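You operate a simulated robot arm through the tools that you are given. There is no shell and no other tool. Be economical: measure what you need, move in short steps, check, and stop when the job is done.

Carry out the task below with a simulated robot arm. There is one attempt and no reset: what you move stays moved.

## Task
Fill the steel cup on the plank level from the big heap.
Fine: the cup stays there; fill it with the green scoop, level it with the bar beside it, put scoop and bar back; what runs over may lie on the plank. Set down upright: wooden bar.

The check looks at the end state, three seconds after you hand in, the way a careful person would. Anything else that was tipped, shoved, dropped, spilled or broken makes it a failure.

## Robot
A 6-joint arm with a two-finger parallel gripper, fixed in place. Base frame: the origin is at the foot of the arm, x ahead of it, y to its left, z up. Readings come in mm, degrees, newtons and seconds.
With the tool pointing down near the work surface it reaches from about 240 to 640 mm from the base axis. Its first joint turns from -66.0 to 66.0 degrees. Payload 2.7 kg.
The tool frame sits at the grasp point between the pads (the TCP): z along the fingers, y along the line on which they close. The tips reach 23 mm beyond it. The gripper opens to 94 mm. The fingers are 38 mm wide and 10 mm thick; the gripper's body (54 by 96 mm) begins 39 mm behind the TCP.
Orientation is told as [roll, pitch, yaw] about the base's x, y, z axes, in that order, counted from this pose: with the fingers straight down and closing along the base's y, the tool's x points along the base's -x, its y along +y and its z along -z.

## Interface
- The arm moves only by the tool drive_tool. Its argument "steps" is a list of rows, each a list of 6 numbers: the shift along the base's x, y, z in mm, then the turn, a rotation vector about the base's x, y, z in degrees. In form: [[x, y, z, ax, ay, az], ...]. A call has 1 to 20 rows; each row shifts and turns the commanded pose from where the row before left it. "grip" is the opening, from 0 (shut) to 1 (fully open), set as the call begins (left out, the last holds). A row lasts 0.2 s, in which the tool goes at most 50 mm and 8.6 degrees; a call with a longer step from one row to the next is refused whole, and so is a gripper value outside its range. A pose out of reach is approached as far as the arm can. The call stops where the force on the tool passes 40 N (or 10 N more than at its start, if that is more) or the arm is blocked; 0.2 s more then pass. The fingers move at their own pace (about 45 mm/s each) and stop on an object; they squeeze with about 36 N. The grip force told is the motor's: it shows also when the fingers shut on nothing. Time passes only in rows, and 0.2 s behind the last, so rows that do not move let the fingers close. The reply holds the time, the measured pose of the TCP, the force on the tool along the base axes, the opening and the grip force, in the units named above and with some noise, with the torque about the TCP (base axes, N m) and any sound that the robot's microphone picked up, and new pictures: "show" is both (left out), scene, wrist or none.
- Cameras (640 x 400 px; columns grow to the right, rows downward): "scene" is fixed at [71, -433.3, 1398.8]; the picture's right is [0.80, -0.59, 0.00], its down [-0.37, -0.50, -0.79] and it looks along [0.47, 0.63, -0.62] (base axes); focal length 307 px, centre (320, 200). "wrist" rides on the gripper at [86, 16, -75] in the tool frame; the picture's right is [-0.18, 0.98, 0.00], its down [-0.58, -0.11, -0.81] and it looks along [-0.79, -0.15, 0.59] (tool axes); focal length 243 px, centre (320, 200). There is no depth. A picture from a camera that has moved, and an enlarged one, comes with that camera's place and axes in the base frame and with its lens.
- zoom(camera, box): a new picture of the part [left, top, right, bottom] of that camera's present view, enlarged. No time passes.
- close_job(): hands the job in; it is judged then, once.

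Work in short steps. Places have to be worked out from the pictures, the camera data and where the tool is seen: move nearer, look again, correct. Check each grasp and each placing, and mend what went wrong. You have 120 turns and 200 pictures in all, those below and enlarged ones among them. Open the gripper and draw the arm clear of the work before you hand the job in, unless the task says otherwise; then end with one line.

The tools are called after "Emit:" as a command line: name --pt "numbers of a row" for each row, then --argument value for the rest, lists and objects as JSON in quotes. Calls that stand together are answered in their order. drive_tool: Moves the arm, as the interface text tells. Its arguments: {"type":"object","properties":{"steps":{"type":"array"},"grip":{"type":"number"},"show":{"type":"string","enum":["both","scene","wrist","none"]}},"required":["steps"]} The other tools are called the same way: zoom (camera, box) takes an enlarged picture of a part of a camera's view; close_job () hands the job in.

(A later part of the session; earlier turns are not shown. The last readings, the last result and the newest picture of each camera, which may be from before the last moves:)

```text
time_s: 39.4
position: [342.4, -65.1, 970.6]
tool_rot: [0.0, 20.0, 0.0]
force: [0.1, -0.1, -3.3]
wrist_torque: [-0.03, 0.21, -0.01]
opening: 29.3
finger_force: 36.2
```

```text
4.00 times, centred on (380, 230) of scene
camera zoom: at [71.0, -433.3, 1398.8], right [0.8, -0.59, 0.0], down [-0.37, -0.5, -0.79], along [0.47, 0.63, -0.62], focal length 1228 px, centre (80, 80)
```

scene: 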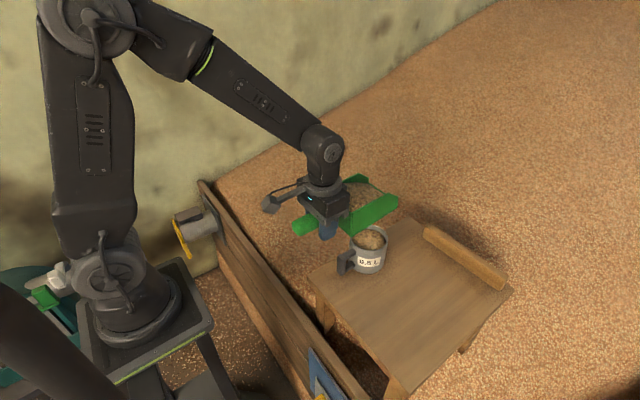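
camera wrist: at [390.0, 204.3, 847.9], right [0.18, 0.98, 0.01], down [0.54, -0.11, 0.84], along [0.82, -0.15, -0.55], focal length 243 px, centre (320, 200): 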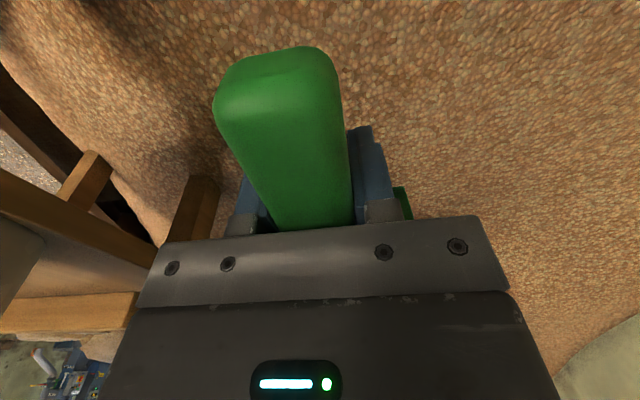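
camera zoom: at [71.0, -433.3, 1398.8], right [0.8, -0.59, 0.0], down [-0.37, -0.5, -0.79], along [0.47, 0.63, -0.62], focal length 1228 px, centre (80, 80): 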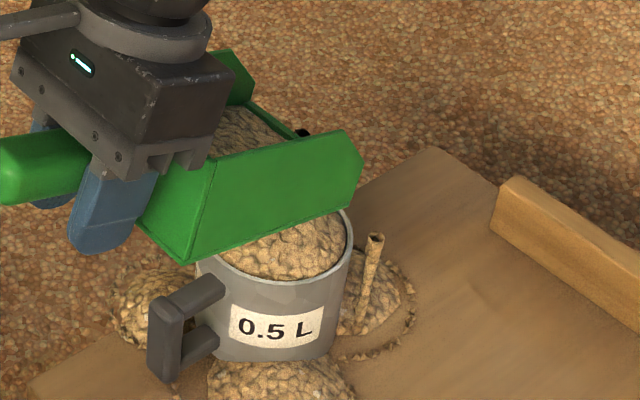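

The cup is heaped and running over onto the plank. I bring the nose up right away to stop the flow.

Emit:
drive_tool --pt "0 0 6 0 -8 0" --pt "0 0 8 0 -8 0" --pt "0 0 15 0 -8 0" --pt "0 0 20 0 0 0" --pt "0 0 0 0 0 0" --show "none"

Emit:
zoom --camera "scene" --box '[310, 180, 450, 290]'

```text
time_s: 40.6
position: [343.7, -63.2, 1016.7]
tool_rot: [0.1, -4.1, 0.0]
force: [-0.2, 0.2, -2.7]
wrist_torque: [-0.01, 0.18, -0.03]
opening: 29.6
finger_force: 36.0
```

```text
3.64 times, centred on (380, 235) of scene
camera zoom: at [71.0, -433.3, 1398.8], right [0.8, -0.59, 0.0], down [-0.37, -0.5, -0.79], along [0.47, 0.63, -0.62], focal length 1116 px, centre (102, 73)
```

zoom: 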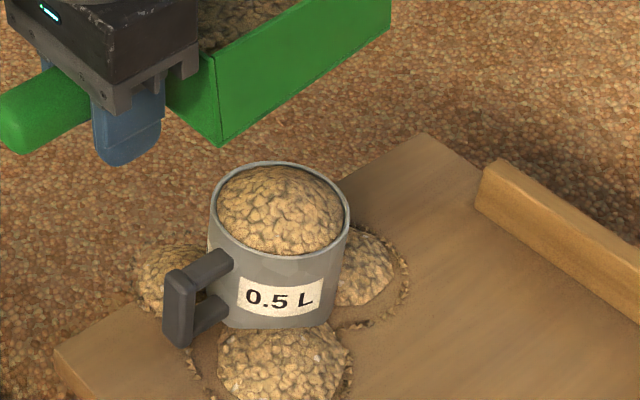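

The cup is well heaped, with the overflow on the plank. I return the rest of the scoop to the heap at y≈150.

Emit:
drive_tool --pt "0 30 0 0 0 0" --pt "5 40 0 0 0 0" --pt "10 40 0 0 0 0" --pt "15 40 -10 0 0 0" --pt "15 40 -20 0 0 0" --pt "15 30 -30 0 0 0" --pt "10 0 -40 0 0 0" --pt "0 0 -45 0 0 0" --pt "0 0 -45 0 0 0" --pt "0 0 0 0 8 0" --pt "0 0 0 0 8 0" --pt "0 0 0 0 8 0" --pt "0 0 0 0 8 0" --pt "0 0 0 0 8 0" --pt "0 0 0 0 8 0" --pt "0 0 0 0 8 0" --pt "0 0 0 0 8 0" --pt "0 0 0 0 0 0" --pt "0 0 0 0 0 0" --show "scene"

Emit:
zoom --camera "scene" --box '[240, 130, 440, 270]'

```text
time_s: 44.6
position: [412.6, 155.6, 828.8]
tool_rot: [0.0, 60.0, 0.0]
force: [-0.2, 0.8, -0.7]
wrist_torque: [0.0, 0.05, 0.05]
opening: 29.7
finger_force: 36.5
```

scene: 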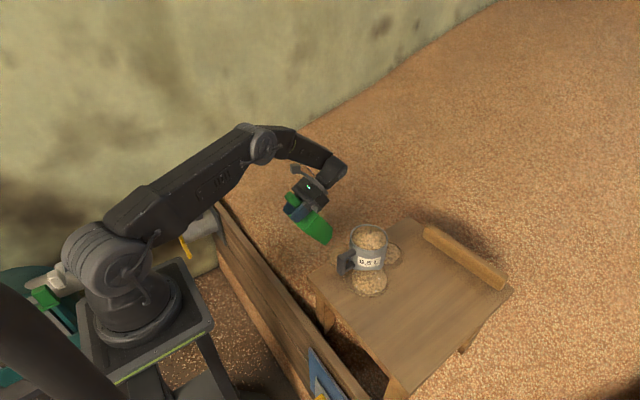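

```text
2.86 times, centred on (340, 200) of scene
camera zoom: at [71.0, -433.3, 1398.8], right [0.8, -0.59, 0.0], down [-0.37, -0.5, -0.79], along [0.47, 0.63, -0.62], focal length 877 px, centre (263, 200)
```

zoom: 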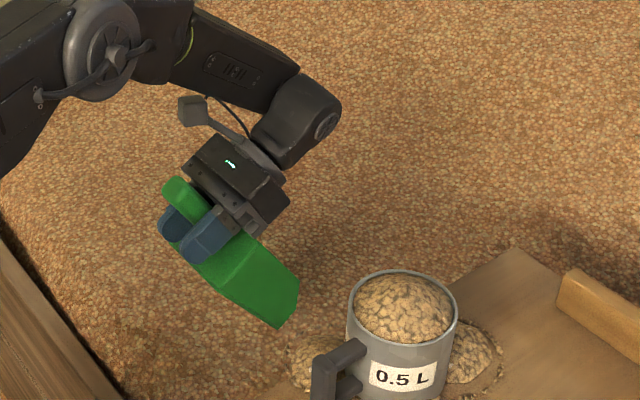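

The scoop is emptied. I level it, allowing for the ~3° slip in the grip, and carry it back above its original spot.

Emit:
drive_tool --pt "0 0 25 0 -8.1 0" --pt "0 0 25 0 -8.1 0" --pt "0 0 25 0 -8.1 0" --pt "0 0 25 0 -8.1 0" --pt "0 0 25 0 -8.1 0" --pt "0 0 25 0 -8.1 0" --pt "0 0 5 0 -8.1 0" --pt "0 -30 0 0 0 0" --pt "0 -45 0 0 0 0" --pt "2 -45 0 0 0 0" --pt "2 -45 0 0 0 0" --pt "2 -45 0 0 0 0" --pt "2 -45 0 0 0 0" --pt "2 -45 0 0 0 0" --pt "2 -45 0 0 0 0" --pt "0 -45 0 0 0 0" --pt "0 -32 0 0 0 0" --pt "0 -15.5 0 0 0 0" --pt "0 0 0 0 0 0"

Emit:
zoom --camera "scene" --box '[360, 170, 560, 320]'

```text
time_s: 48.6
position: [427.6, -281.8, 985.1]
tool_rot: [0.1, 3.3, 0.0]
force: [-0.1, -0.6, -1.7]
wrist_torque: [0.01, 0.08, 0.01]
opening: 29.4
finger_force: 35.7
camera wrist: at [344.2, -266.8, 1062.6], right [0.18, 0.98, -0.01], down [0.63, -0.11, 0.77], along [0.76, -0.15, -0.63], focal length 243 px, centre (320, 200)
```

scene: 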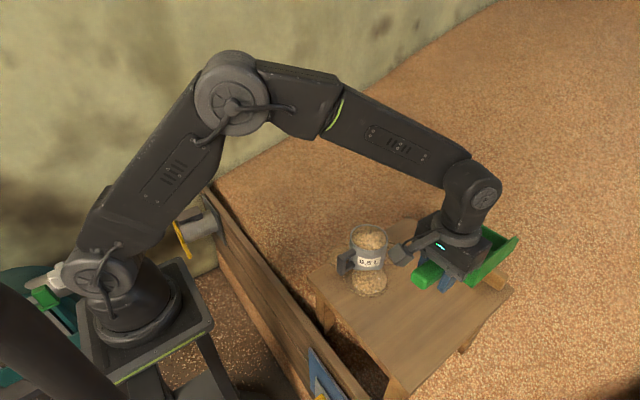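
wrist: 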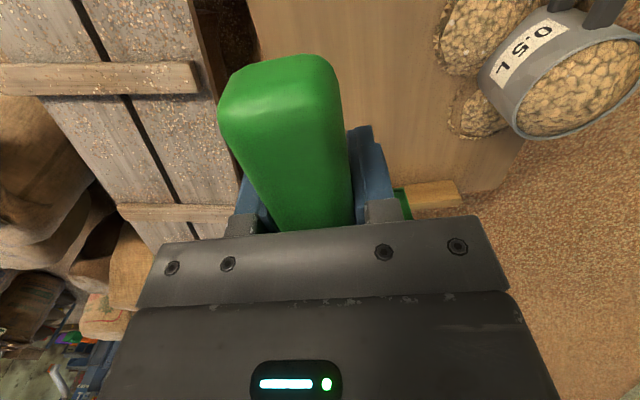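

```text
2.67 times, centred on (460, 245) of scene
camera zoom: at [71.0, -433.3, 1398.8], right [0.8, -0.59, 0.0], down [-0.37, -0.5, -0.79], along [0.47, 0.63, -0.62], focal length 819 px, centre (-53, 80)
```

zoom: 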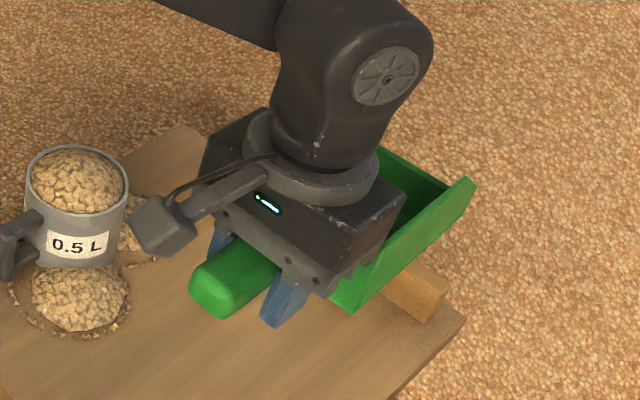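

I lower to about 15 mm above the plank and check the scoop's level before setting it down.

Emit:
drive_tool --pt "0 0 -30 0 0 0" --pt "0 0 -40 0 0 0" --pt "-2 0 -40 0 0 0" --pt "0 0 -35 0 0 0" --pt "0 0 -20 0 0 0" --pt "0 0 -5 0 0 0" --pt "0 0 0 0 0 0"

Emit:
zoom --camera "scene" --box '[370, 220, 530, 360]'

```text
time_s: 50.2
position: [419.9, -282.7, 814.0]
tool_rot: [0.1, 3.1, 0.0]
force: [-0.7, 0.0, -1.3]
wrist_torque: [0.02, 0.09, 0.0]
opening: 29.6
finger_force: 36.0
camera wrist: at [338.2, -265.7, 891.4], right [0.18, 0.98, -0.01], down [0.63, -0.11, 0.77], along [0.76, -0.15, -0.63], focal length 243 px, centre (320, 200)
```

scene: 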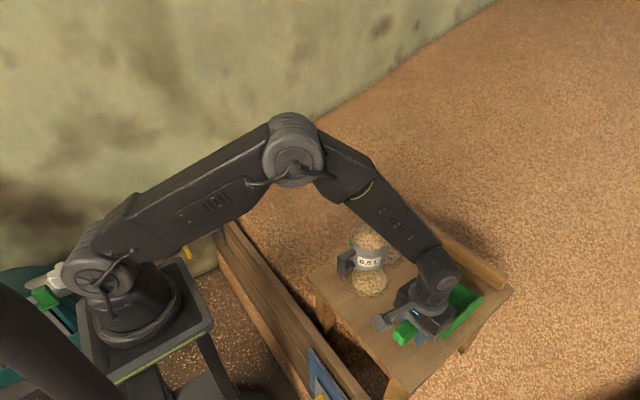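
wrist: 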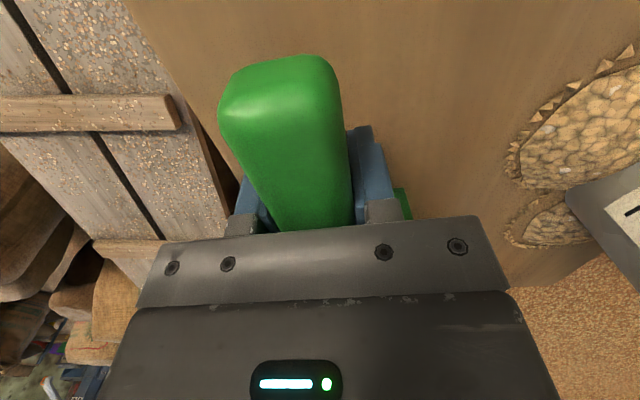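

```text
2.86 times, centred on (450, 290) of scene
camera zoom: at [71.0, -433.3, 1398.8], right [0.8, -0.59, 0.0], down [-0.37, -0.5, -0.79], along [0.47, 0.63, -0.62], focal length 877 px, centre (-51, -57)
```

zoom: 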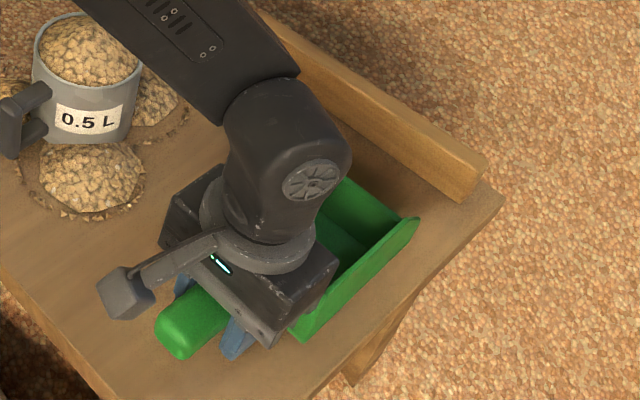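

Compared with the first view, the scoop is still about 3.5° nose-up and several mm forward. I correct that and lower gently until the plank carries it.

Emit:
drive_tool --pt "-5 0 0 0 3.5 0" --pt "0 0 -4 0 0 0" --pt "0 0 -4 0 0 0" --pt "0 0 -2 0 0 0" --pt "0 0 0 0 0 0" --show "none"

Emit:
zoom --camera "scene" --box '[370, 220, 530, 360]'

```text
time_s: 51.4
position: [417.1, -283.2, 802.6]
tool_rot: [0.0, 6.7, -0.1]
force: [-0.4, -0.2, -0.9]
wrist_torque: [-0.01, 0.06, -0.01]
opening: 29.7
finger_force: 36.1
```

```text
2.86 times, centred on (450, 290) of scene
camera zoom: at [71.0, -433.3, 1398.8], right [0.8, -0.59, 0.0], down [-0.37, -0.5, -0.79], along [0.47, 0.63, -0.62], focal length 877 px, centre (-51, -57)
```

zoom: 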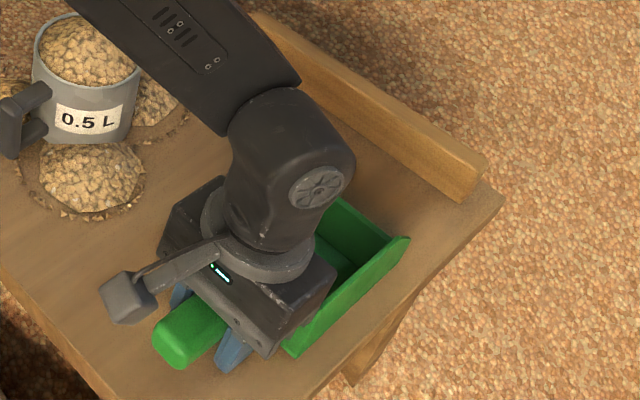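

The outline now nearly matches the original. I go down in 2 mm steps to feel contact.

Emit:
drive_tool --pt "0 0 -2 0 0 0" --pt "0 0 0 0 0 0" --show "none"

Emit:
drive_tool --pt "0 0 -2 0 0 0" --pt "0 0 0 0 0 0" --show "none"

```text
time_s: 52.0
position: [417.1, -282.1, 800.9]
tool_rot: [0.0, 6.7, 0.0]
force: [-0.1, 0.1, -1.4]
wrist_torque: [-0.01, 0.04, -0.01]
opening: 29.7
finger_force: 36.1
```

```text
time_s: 52.6
position: [416.9, -282.7, 799.3]
tool_rot: [0.0, 6.6, -0.1]
force: [0.8, 0.2, 1.4]
wrist_torque: [0.14, -0.37, 0.15]
opening: 29.4
finger_force: 36.4
```

First contact is at the front (nose a touch low). I ease the pitch back 2° and settle another 2 mm.

Emit:
drive_tool --pt "0 0 0 0 -2 0" --pt "0 0 -1.5 0 0 0" --pt "0 0 0 0 0 0" --show "none"

Emit:
drive_tool --pt "0 0 -1.5 0 0 0" --pt "0 0 0 0 0 0" --show "none"

```text
time_s: 53.4
position: [417.6, -282.8, 798.0]
tool_rot: [0.0, 4.7, 0.0]
force: [-0.9, 0.5, 1.6]
wrist_torque: [-0.01, 0.03, 0.02]
opening: 29.5
finger_force: 36.3
```

```text
time_s: 54.0
position: [417.2, -282.1, 798.0]
tool_rot: [0.0, 4.7, 0.0]
force: [-6.5, 3.9, 20.4]
wrist_torque: [0.16, -0.55, 0.12]
opening: 29.4
finger_force: 35.8
```

Firmly seated on the plank. I take off the pressure and open the gripper.

Emit:
drive_tool --pt "0 0 1.5 0 0 0" --pt "0 0 0 0 0 0" --show "none"

Emit:
drive_tool --pt "0 0 0 0 0 0" --pt "0 0 0 0 0 0" --pt "0 0 0 0 0 0" --pt "0 0 0 0 0 0" --pt "0 0 0 0 0 0" --show "wrist" --grip 1

```text
time_s: 54.6
position: [417.7, -283.6, 797.8]
tool_rot: [0.0, 4.6, 0.0]
force: [1.5, -1.0, 7.6]
wrist_torque: [-0.09, -0.31, -0.01]
opening: 29.5
finger_force: 36.0
```

```text
time_s: 55.8
position: [417.8, -283.3, 796.5]
tool_rot: [-0.1, 4.8, 0.0]
force: [-0.4, -0.5, 0.2]
wrist_torque: [0.01, 0.0, 0.03]
opening: 94.1
finger_force: 0.1
camera wrist: at [336.8, -267.4, 877.8], right [0.18, 0.98, -0.02], down [0.65, -0.11, 0.76], along [0.74, -0.15, -0.65], focal length 243 px, centre (320, 200)
```

wrist: 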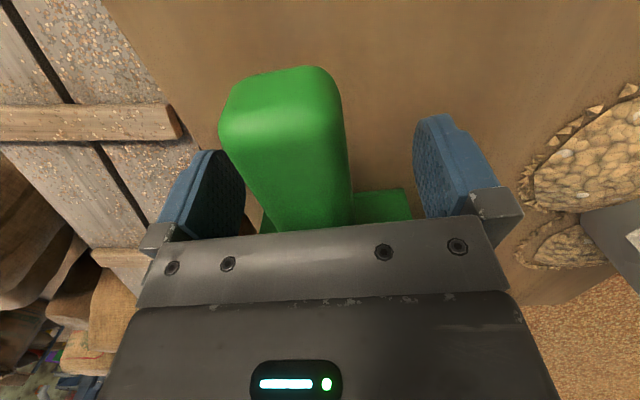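

Released. I rise straight up, straighten the tool and look at the scoop and bar.

Emit:
drive_tool --pt "0 0 15 0 0 0" --pt "0 0 30 0 0 0" --pt "0 0 40 0 0 0" --pt "0 0 40 0 -4.7 0" --pt "0 10 45 0 0 0" --pt "5 20 30 0 0 0" --pt "0 0 0 0 0 0"

Emit:
zoom --camera "scene" --box '[300, 200, 520, 350]'

Emit:
zoom --camera "wrist" --box '[200, 60, 440, 220]'

```text
time_s: 57.4
position: [422.5, -252.8, 997.5]
tool_rot: [0.0, -0.1, 0.1]
force: [0.2, -0.2, -0.6]
wrist_torque: [0.04, 0.01, -0.01]
opening: 93.8
finger_force: 0.0
camera wrist: at [335.7, -237.5, 1071.2], right [0.18, 0.98, 0.0], down [0.58, -0.11, 0.81], along [0.79, -0.15, -0.59], focal length 243 px, centre (320, 200)
```

scene: 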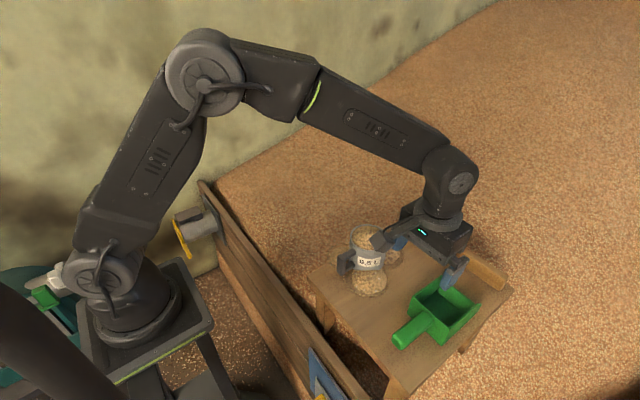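
wrist: 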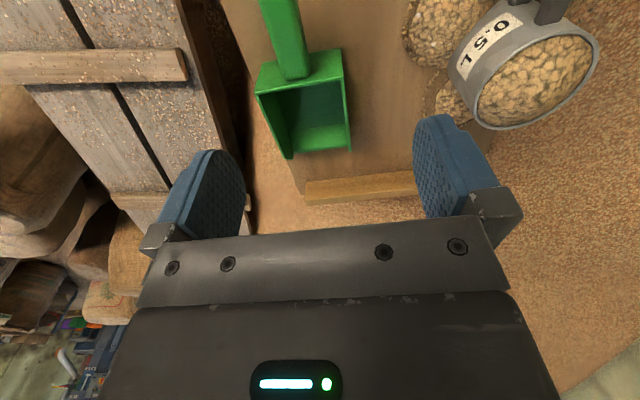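

```text
2.67 times, centred on (410, 275) of scene
camera zoom: at [71.0, -433.3, 1398.8], right [0.8, -0.59, 0.0], down [-0.37, -0.5, -0.79], along [0.47, 0.63, -0.62], focal length 819 px, centre (80, 0)
```

zoom: 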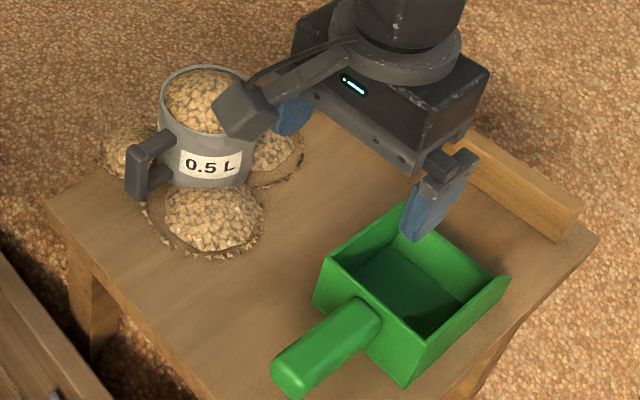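

```text
2.50 times, centred on (320, 140) of wrist
camera zoom: at [335.7, -237.5, 1071.2], right [0.18, 0.98, 0.0], down [0.58, -0.11, 0.81], along [0.79, -0.15, -0.59], focal length 606 px, centre (320, 350)
```

zoom: 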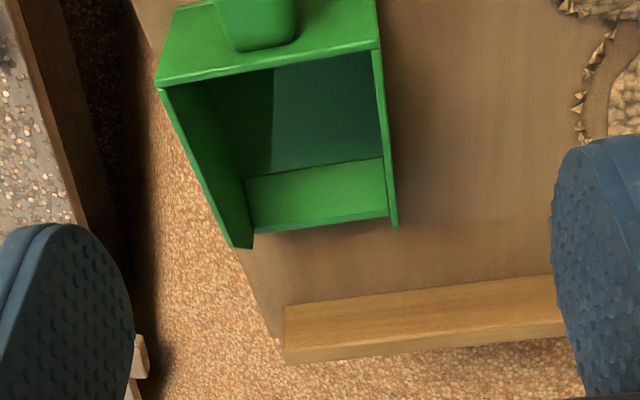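

The scoop is back in its place, upright and empty. The bar stands on its narrow edge (about 17 mm thick, 42 mm tall) at x≈694–711, y≈−333 to −95, near the edge of reach. I turn the gripper by −90° so it closes along x and come nearer to the bar's left end.

Emit:
drive_tool --pt "10 0 0 0 0 -8.5" --pt "10 5 0 0 0 -8.5" --pt "15 10 0 0 0 -8.5" --pt "15 15 0 0 0 -8.5" --pt "15 15 0 0 0 -8.5" --pt "15 20 0 0 0 -8.5" --pt "15 20 0 0 0 -8.5" --pt "15 20 0 0 0 -8.5" --pt "15 20 0 0 0 -8.5" --pt "15 15 0 0 0 -8.5" --pt "10 0 -10 0 0 -5" --pt "10 0 -20 0 0 0" --pt "10 0 -20 0 0 0" --pt "0 0 0 0 0 0"

Emit:
zoom --camera "scene" --box '[330, 150, 530, 310]'

```text
time_s: 60.4
position: [593.2, -112.6, 951.0]
tool_rot: [0.0, -0.1, -90.0]
force: [0.0, 0.0, 0.8]
wrist_torque: [0.03, 0.0, 0.03]
opening: 94.2
finger_force: 0.0
camera wrist: at [608.5, -26.7, 1023.9], right [0.98, -0.18, 0.0], down [-0.11, -0.58, 0.81], along [-0.15, -0.79, -0.59], focal length 243 px, centre (320, 200)
```

scene: 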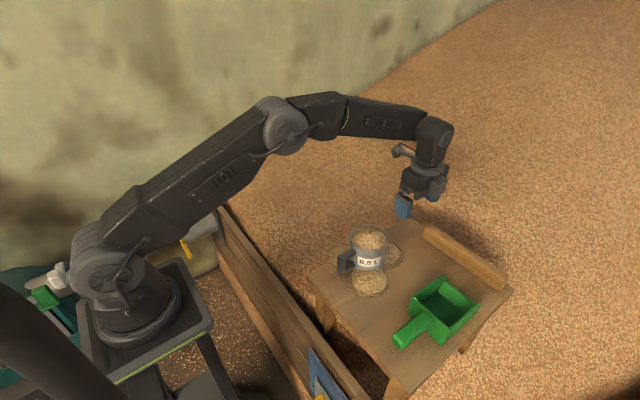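
wrist: 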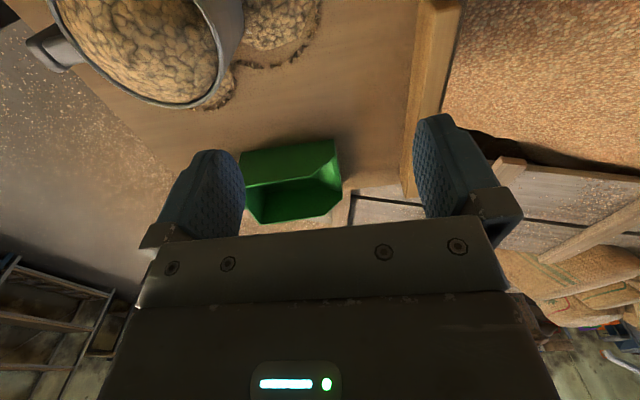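

```text
2.50 times, centred on (430, 230) of scene
camera zoom: at [71.0, -433.3, 1398.8], right [0.8, -0.59, 0.0], down [-0.37, -0.5, -0.79], along [0.47, 0.63, -0.62], focal length 768 px, centre (45, 125)
```

zoom: 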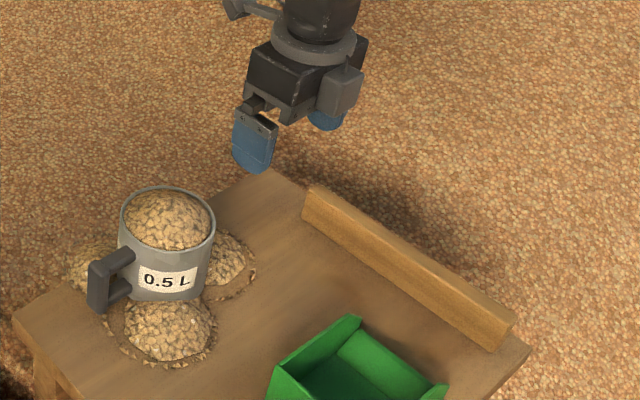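

I test how far I can reach with the tool vertical, staying well above the bar.

Emit:
drive_tool --pt "30 0 -20 0 0 0" --pt "30 0 -30 0 0 0" --pt "20 0 -30 0 0 0" --pt "20 0 -10 0 0 0" --pt "0 0 0 0 0 0"

```text
time_s: 61.6
position: [635.7, -102.9, 866.6]
tool_rot: [0.0, -0.1, -90.0]
force: [-0.4, 0.1, -0.9]
wrist_torque: [0.02, -0.02, -0.01]
opening: 93.8
finger_force: 0.1
out of reach, approached as far as the arm can: row 2, 3, 4
camera wrist: at [651.7, -17.3, 939.9], right [0.98, -0.18, 0.0], down [-0.11, -0.58, 0.81], along [-0.15, -0.79, -0.59], focal length 243 px, centre (320, 200)
```

scene: 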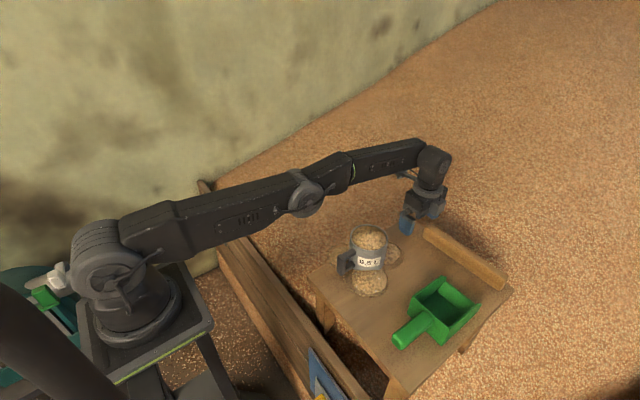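
wrist: 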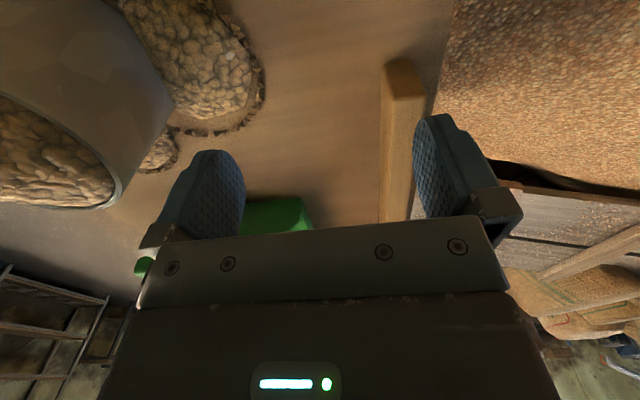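

Vertical reach ends near 644 mm radius, as expected. I zoom on the bar's near end to fix its place better.

Emit:
zoom --camera "wrist" --box '[340, 30, 500, 230]'

Emit:
zoom --camera "scene" --box '[410, 215, 520, 300]'

```text
2.00 times, centred on (420, 130) of wrist
camera zoom: at [651.7, -17.3, 939.9], right [0.98, -0.18, 0.0], down [-0.11, -0.58, 0.81], along [-0.15, -0.79, -0.59], focal length 485 px, centre (120, 340)
```

zoom: 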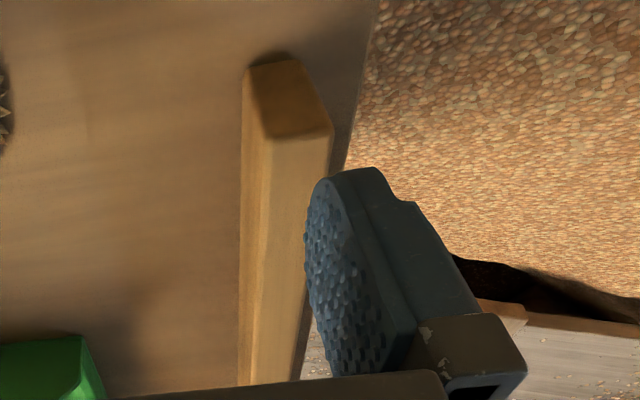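

```text
4.71 times, centred on (465, 258) of scene
camera zoom: at [71.0, -433.3, 1398.8], right [0.8, -0.59, 0.0], down [-0.37, -0.5, -0.79], along [0.47, 0.63, -0.62], focal length 1445 px, centre (-362, -71)
```

zoom: 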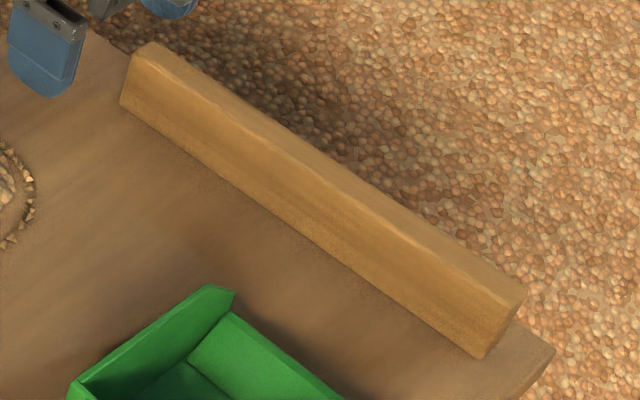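

The near view puts the bar at x≈680–700, y end≈−107, top z≈804 (20×44 mm section). I tilt the tool 20° outward to gain reach and come over the bar's left end at a safe height.

Emit:
drive_tool --pt "5 -6 0 0 -5 0" --pt "10 -6 0 0 -5 0" --pt "14 -6 0 0 -5 0" --pt "14 -6 0 0 -5 0" --pt "6 0 -5 0 0 0" --pt "0 0 0 0 0 0"

Emit:
zoom --camera "wrist" --box '[200, 30, 520, 230]'

```text
time_s: 63.0
position: [689.1, -133.4, 860.0]
tool_rot: [20.0, 0.0, -89.9]
force: [0.4, 0.4, -0.6]
wrist_torque: [-0.02, 0.0, 0.03]
opening: 94.0
finger_force: 0.0
out of reach, approached as far as the arm can: row 1, 2, 5
camera wrist: at [677.9, -46.6, 933.6], right [0.92, -0.18, 0.34], down [-0.38, -0.58, 0.72], along [0.06, -0.79, -0.61], focal length 243 px, centre (320, 200)
```

scene: 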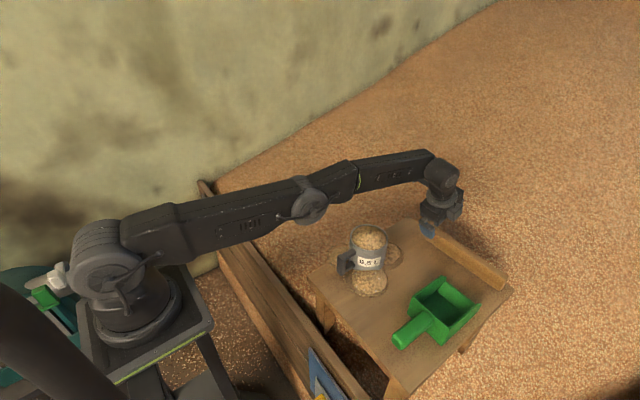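
wrist: 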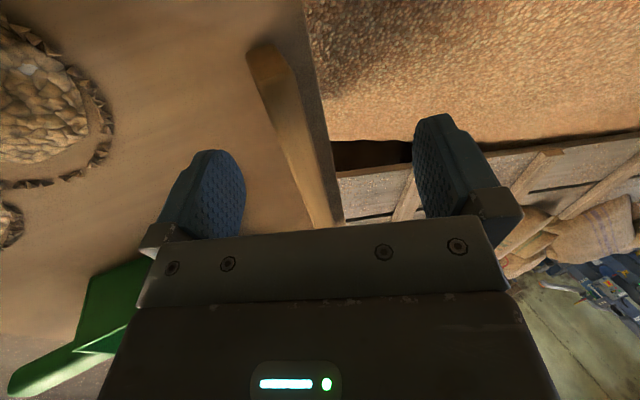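

```text
2.00 times, centred on (360, 130) of wrist
camera zoom: at [677.9, -46.6, 933.6], right [0.92, -0.18, 0.34], down [-0.38, -0.58, 0.72], along [0.06, -0.79, -0.61], focal length 485 px, centre (240, 340)
```

zoom: 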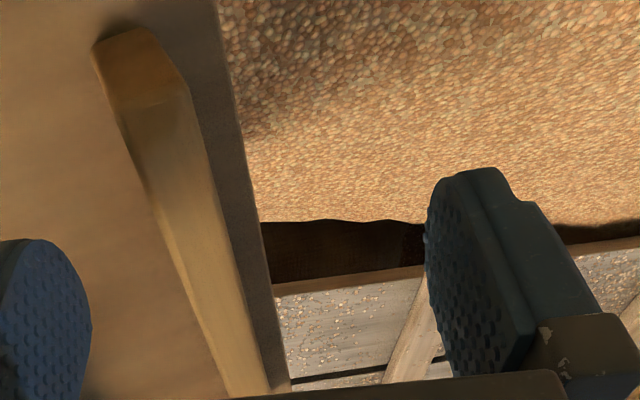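

Reach is good with the 20° tilt. I narrow the opening to about 50 mm and descend over the bar's left end, one finger each side.

Emit:
drive_tool --pt "-2 3 0 0 0 0" --pt "-2 3 -5 0 0 0" --pt "0 0 -10 0 0 0" --pt "0 0 -10 0 0 0" --pt "0 0 0 0 0 0" --grip 0.55 --show "wrist"

Emit:
zoom --camera "scene" --box '[390, 170, 510, 270]'

```text
time_s: 64.2
position: [685.7, -126.2, 833.5]
tool_rot: [20.0, 0.0, -89.9]
force: [-0.1, -0.8, 0.1]
wrist_torque: [-0.01, -0.02, -0.01]
opening: 51.8
finger_force: 0.0
camera wrist: at [674.9, -40.0, 908.1], right [0.92, -0.18, 0.34], down [-0.38, -0.58, 0.72], along [0.06, -0.79, -0.61], focal length 243 px, centre (320, 200)
```

wrist: 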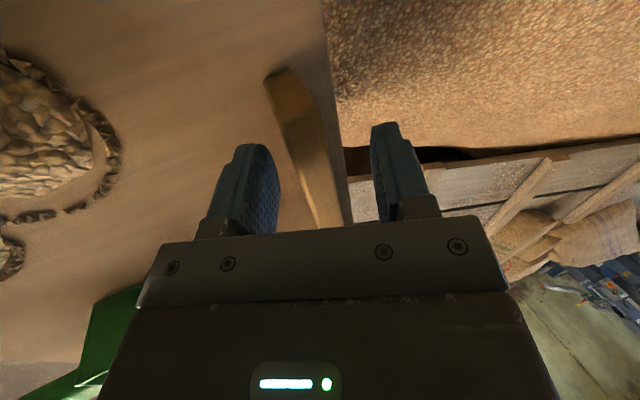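

```text
4.00 times, centred on (450, 220) of scene
camera zoom: at [71.0, -433.3, 1398.8], right [0.8, -0.59, 0.0], down [-0.37, -0.5, -0.79], along [0.47, 0.63, -0.62], focal length 1228 px, centre (-200, 120)
```

zoom: 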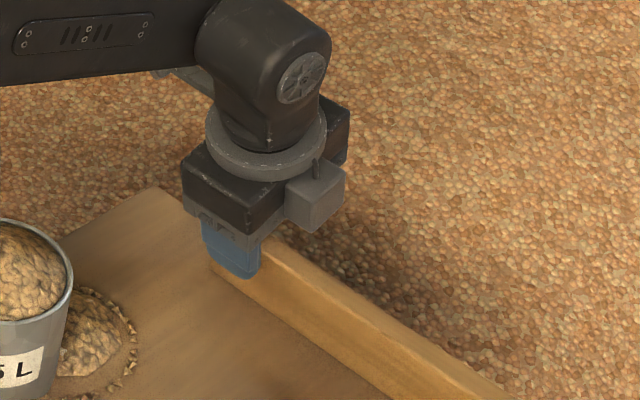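

The bar lies between the fingers. I lower the last 30 mm.

Emit:
drive_tool --pt "0 0 -8 0 0 0" --pt "0 0 -8 0 0 0" --pt "0 0 -8 0 0 0" --pt "0 0 -6 0 0 0" --pt "0 0 0 0 0 0" --show "wrist"

Emit:
zoom --camera "wrist" --box '[200, 30, 440, 230]'

```text
time_s: 65.4
position: [685.8, -125.1, 804.0]
tool_rot: [19.9, 0.1, -90.0]
force: [-2.5, 0.0, 3.9]
wrist_torque: [0.01, 0.17, 0.0]
opening: 51.7
finger_force: 0.2
camera wrist: at [674.2, -39.5, 878.3], right [0.92, -0.18, 0.34], down [-0.38, -0.58, 0.72], along [0.06, -0.79, -0.61], focal length 243 px, centre (320, 200)
```

wrist: 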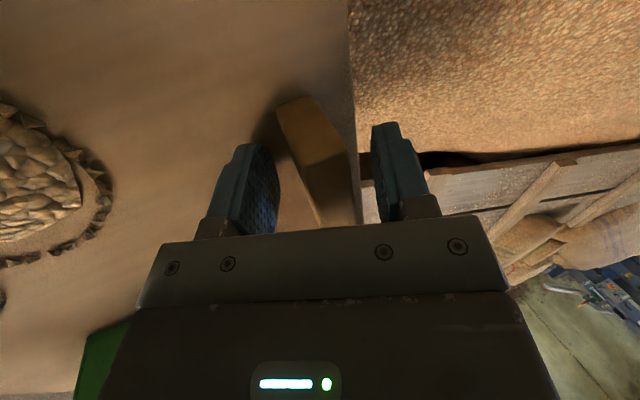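

```text
2.00 times, centred on (320, 130) of wrist
camera zoom: at [674.2, -39.5, 878.3], right [0.92, -0.18, 0.34], down [-0.38, -0.58, 0.72], along [0.06, -0.79, -0.61], focal length 485 px, centre (320, 340)
```

zoom: 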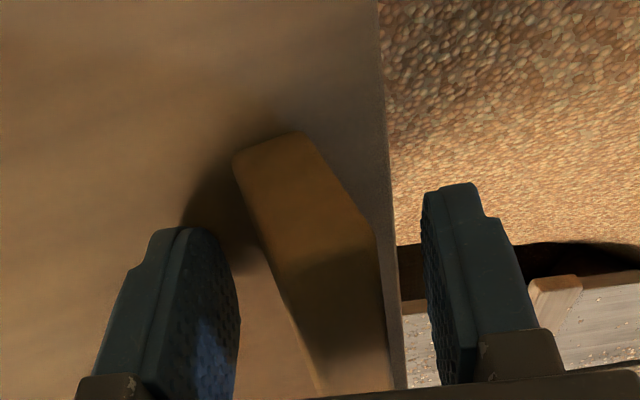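

A light touch of the near fingertip on the plank. I lift 2 mm and close gently in stages.

Emit:
drive_tool --pt "0 0 2 0 0 0" --pt "0 0 0 0 0 0" --pt "0 0 0 0 0 0" --grip 0.36 --show "none"

Emit:
zoom --camera "wrist" --box '[200, 30, 440, 230]'

```text
time_s: 66.2
position: [685.3, -125.6, 806.0]
tool_rot: [20.1, -0.1, -90.0]
force: [0.4, 0.5, 0.9]
wrist_torque: [-0.01, -0.03, 0.01]
opening: 33.7
finger_force: 0.0
```

```text
2.00 times, centred on (320, 130) of wrist
camera zoom: at [674.6, -39.1, 879.7], right [0.92, -0.18, 0.34], down [-0.38, -0.58, 0.72], along [0.06, -0.79, -0.61], focal length 485 px, centre (320, 340)
```

zoom: 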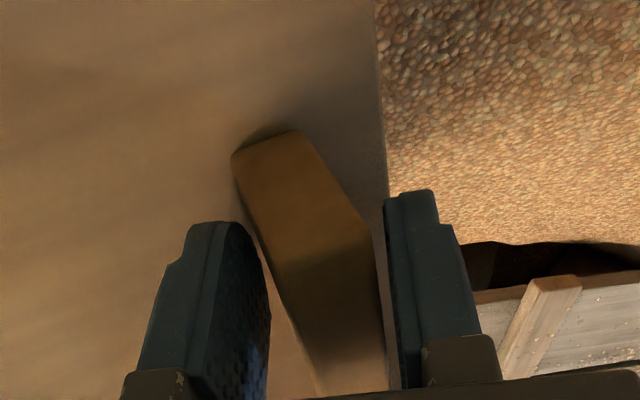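

Centred and nearly touching on both sides. I close fully.

Emit:
drive_tool --pt "0 0 0 0 0 0" --pt "0 0 0 0 0 0" --pt "0 0 0 0 0 0" --pt "0 0 0 0 0 0" --grip 0 --show "scene"

Emit:
zoom --camera "wrist" --box '[200, 30, 440, 230]'

Emit:
zoom --camera "scene" --box '[410, 205, 530, 305]'

```text
time_s: 67.2
position: [686.3, -124.4, 806.7]
tool_rot: [20.1, 0.1, -90.1]
force: [2.2, 0.1, 1.4]
wrist_torque: [0.15, -0.05, -0.05]
opening: 19.6
finger_force: 36.0
```

scene: 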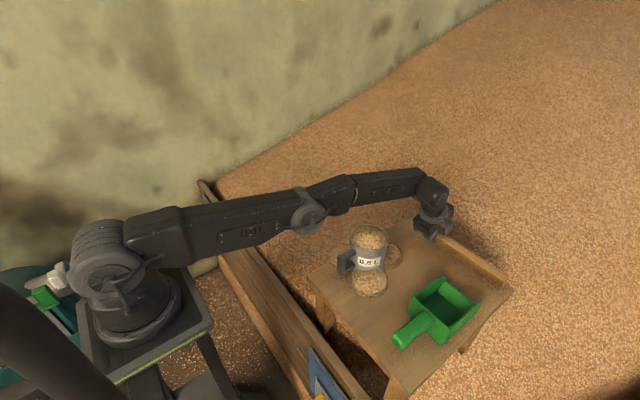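

```text
2.00 times, centred on (320, 130) of wrist
camera zoom: at [674.7, -39.1, 880.1], right [0.92, -0.18, 0.34], down [-0.38, -0.58, 0.72], along [0.06, -0.79, -0.61], focal length 485 px, centre (320, 340)
```

zoom: 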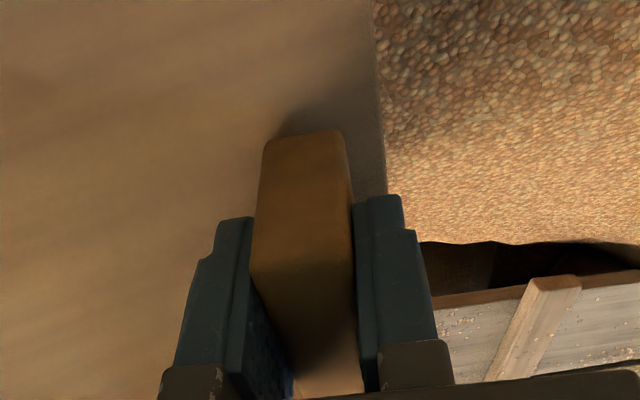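

```text
4.00 times, centred on (470, 255) of scene
camera zoom: at [71.0, -433.3, 1398.8], right [0.8, -0.59, 0.0], down [-0.37, -0.5, -0.79], along [0.47, 0.63, -0.62], focal length 1228 px, centre (-280, -20)
```

zoom: 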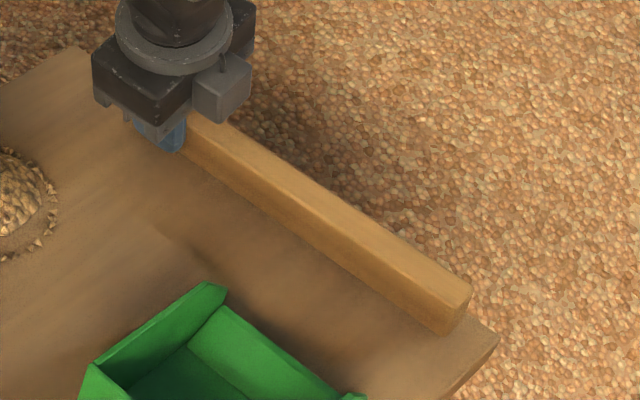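

The bar is held flush (19.6 mm), leaning 20° with the tool. I lift, draw in and straighten to vertical.

Emit:
drive_tool --pt "0 0 5 0 0 0" --pt "0 0 15 0 0 0" --pt "-10 0 25 0 0 0" --pt "-15 5 30 0 0 0" --pt "-20 10 30 0 5 0" --pt "-20 15 30 0 5 0" --pt "-20 15 20 0 5 0" --pt "-20 15 0 0 5 0" --pt "0 0 0 0 0 0"

Emit:
zoom --camera "scene" --box '[340, 130, 540, 290]'

Emit:
zoom --camera "wrist" --box '[160, 30, 480, 230]'

```text
time_s: 69.2
position: [579.2, -65.9, 961.1]
tool_rot: [-0.1, 0.0, -90.0]
force: [0.9, 0.7, -1.5]
wrist_torque: [0.1, 0.02, 0.0]
opening: 19.6
finger_force: 36.2
camera wrist: at [595.1, 20.0, 1033.8], right [0.98, -0.18, 0.0], down [-0.11, -0.58, 0.81], along [-0.15, -0.79, -0.59], focal length 243 px, centre (320, 200)
```

scene: 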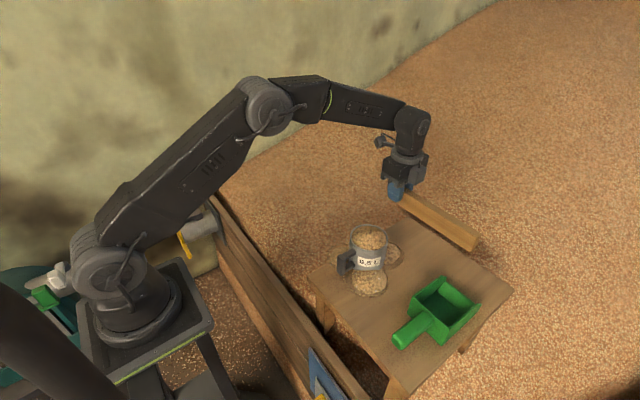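
wrist: 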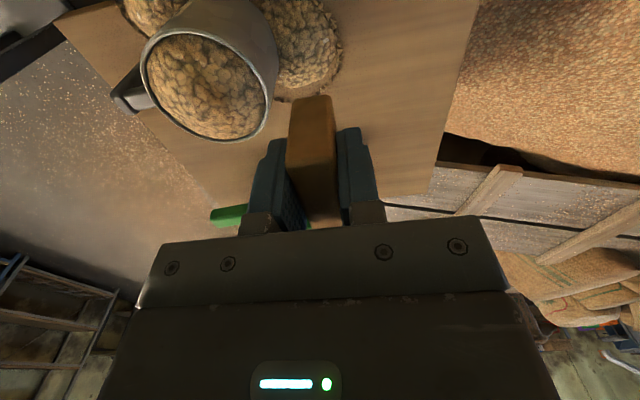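

```text
2.50 times, centred on (440, 210) of scene
camera zoom: at [71.0, -433.3, 1398.8], right [0.8, -0.59, 0.0], down [-0.37, -0.5, -0.79], along [0.47, 0.63, -0.62], focal length 768 px, centre (20, 175)
```

zoom: 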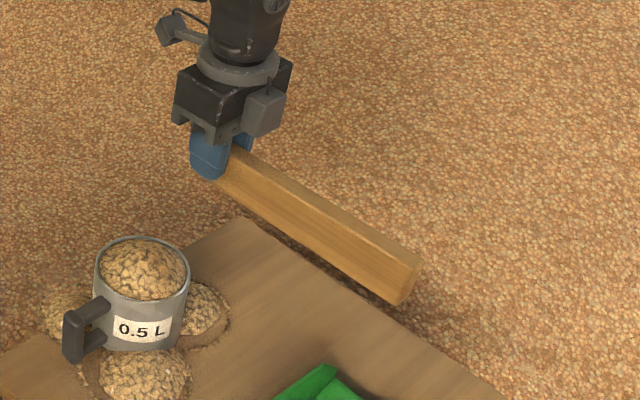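

```text
2.00 times, centred on (320, 130) of wrist
camera zoom: at [595.1, 20.0, 1033.8], right [0.98, -0.18, 0.0], down [-0.11, -0.58, 0.81], along [-0.15, -0.79, -0.59], focal length 485 px, centre (320, 340)
```

zoom: 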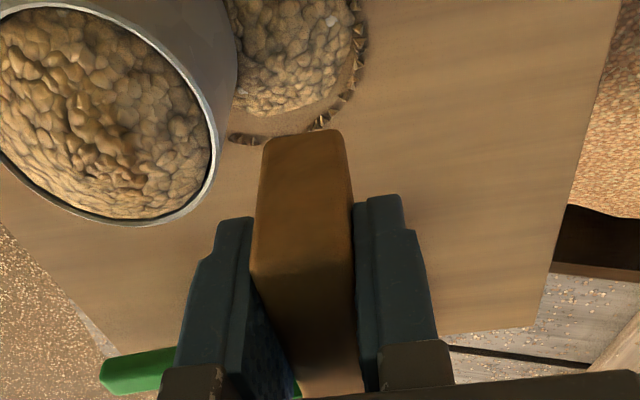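

The bar hangs level, with its lower edge about 45 mm below the TCP. I carry it over the cup to the handle side, offset so the fingers stay left of the cup.

Emit:
drive_tool --pt "-15 15 0 0 0 0" --pt "-35 25 0 0 0 0" --pt "-40 25 0 0 0 0" --pt "-40 20 0 0 0 0" --pt "-24 1 -20 0 0 0" --pt "0 0 -25 0 0 0" --pt "0 0 -10 0 0 0" --pt "0 0 0 0 0 0"

Emit:
zoom --camera "scene" --box '[290, 170, 450, 300]'

Emit:
zoom --camera "wrist" --box '[200, 0, 640, 230]'

```text
time_s: 71.0
position: [425.0, 19.6, 902.9]
tool_rot: [-0.1, -0.1, -90.0]
force: [-0.3, 0.3, -1.7]
wrist_torque: [0.12, -0.02, 0.0]
opening: 19.8
finger_force: 36.3
camera wrist: at [441.5, 105.4, 976.2], right [0.98, -0.18, 0.0], down [-0.11, -0.58, 0.81], along [-0.15, -0.79, -0.59], focal length 243 px, centre (320, 200)
```

scene: 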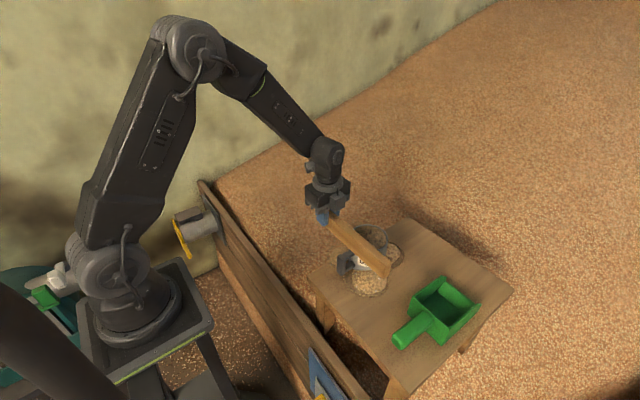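
wrist: 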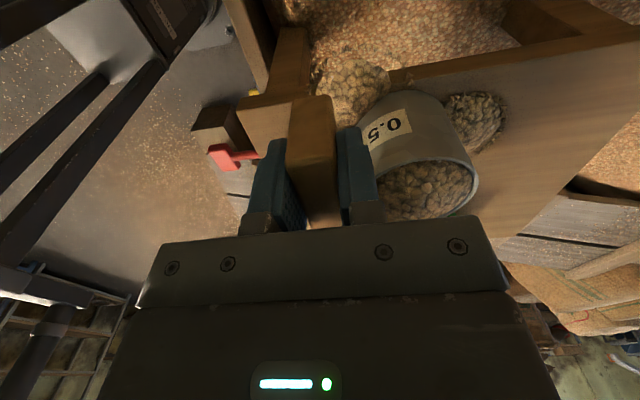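

```text
3.08 times, centred on (370, 235) of scene
camera zoom: at [71.0, -433.3, 1398.8], right [0.8, -0.59, 0.0], down [-0.37, -0.5, -0.79], along [0.47, 0.63, -0.62], focal length 945 px, centre (166, 92)
```

zoom: 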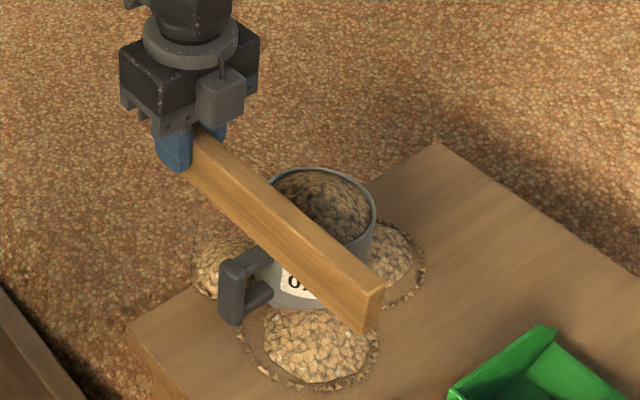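

```text
1.45 times, centred on (420, 115) of wrist
camera zoom: at [441.5, 105.4, 976.2], right [0.98, -0.18, 0.0], down [-0.11, -0.58, 0.81], along [-0.15, -0.79, -0.59], focal length 353 px, centre (174, 324)
```

zoom: 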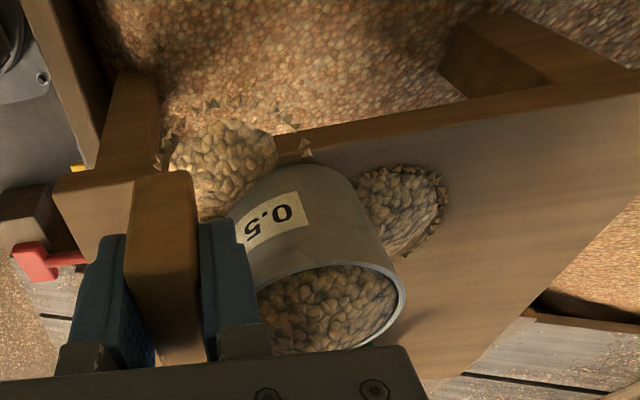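

The bar's lower edge is about 15 mm above the rim. I make a first pass 8 mm lower, sweeping toward +x across the heaped grain.

Emit:
drive_tool --pt "0 0 -8 0 0 0" --pt "12 0 0 0 0 0" --pt "12 0 0 0 0 0" --pt "12 0 0 0 0 0" --pt "12 0 0 0 0 0" --pt "12 0 0 0 0 0" --pt "12 0 0 0 0 0" --pt "12 0 0 0 0 0" --pt "12 0 0 0 0 0" --pt "12 0 0 0 0 0" --pt "12 0 0 0 0 0" --pt "12 0 0 0 0 0" --pt "12 0 0 0 0 0" --pt "6 0 0 0 0 0" --pt "0 0 0 0 0 0"

Emit:
zoom --camera "scene" --box '[290, 170, 450, 300]'

Emit:
zoom --camera "wrist" --box '[100, 0, 420, 230]'

```text
time_s: 74.2
position: [576.8, 20.5, 897.2]
tool_rot: [0.0, 0.0, -90.0]
force: [-0.1, -0.2, -1.4]
wrist_torque: [0.13, -0.03, 0.0]
opening: 19.5
finger_force: 35.3
camera wrist: at [593.1, 106.6, 971.5], right [0.98, -0.18, 0.0], down [-0.11, -0.58, 0.81], along [-0.15, -0.79, -0.59], focal length 243 px, centre (320, 200)
```

scene: 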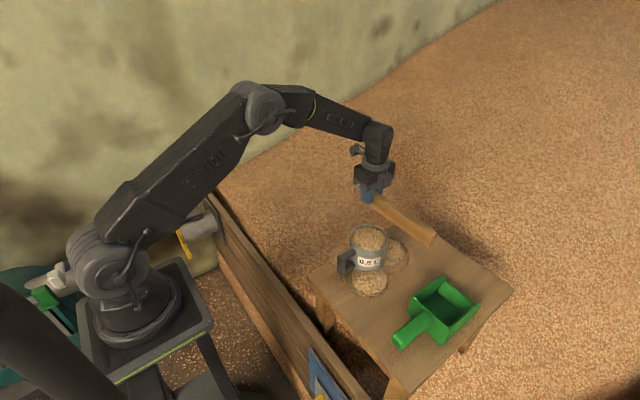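
wrist: 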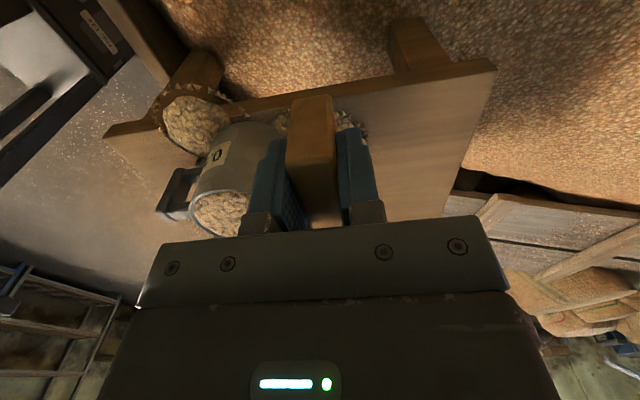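

```text
3.08 times, centred on (370, 235) of scene
camera zoom: at [71.0, -433.3, 1398.8], right [0.8, -0.59, 0.0], down [-0.37, -0.5, -0.79], along [0.47, 0.63, -0.62], focal length 945 px, centre (166, 92)
```

zoom: 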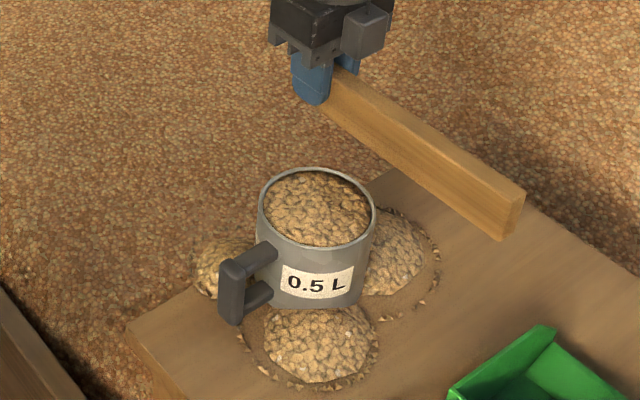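

```text
1.74 times, centred on (260, 115) of wrist
camera zoom: at [593.1, 106.6, 971.5], right [0.98, -0.18, 0.0], down [-0.11, -0.58, 0.81], along [-0.15, -0.79, -0.59], focal length 422 px, centre (424, 348)
```

zoom: 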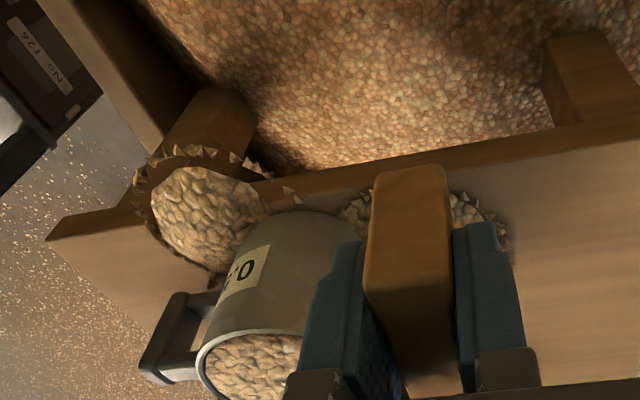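

The first pass took off surplus onto the plank. Now I raise, go back over the cup's middle and touch down lightly to find the rim height.

Emit:
drive_tool --pt "0 0 20 0 0 0" --pt "-40 0 0 0 0 0" --pt "-40 0 0 0 0 0" --pt "0 0 -15 0 0 0" --pt "0 0 -7 0 0 0" --pt "0 0 -3 0 0 0" --pt "0 0 0 0 0 0" --show "none"

Emit:
drive_tool --pt "0 0 -2 0 0 0" --pt "0 0 0 0 0 0" --show "none"

```text
time_s: 75.8
position: [496.6, 21.1, 892.5]
tool_rot: [0.0, -0.1, -90.0]
force: [0.8, -0.4, -1.6]
wrist_torque: [0.12, -0.01, 0.04]
opening: 19.6
finger_force: 35.8
```

```text
time_s: 76.4
position: [497.0, 20.6, 892.3]
tool_rot: [0.0, -0.1, -90.1]
force: [0.1, 0.4, -0.4]
wrist_torque: [0.03, -0.03, -0.02]
opening: 19.5
finger_force: 36.2
```

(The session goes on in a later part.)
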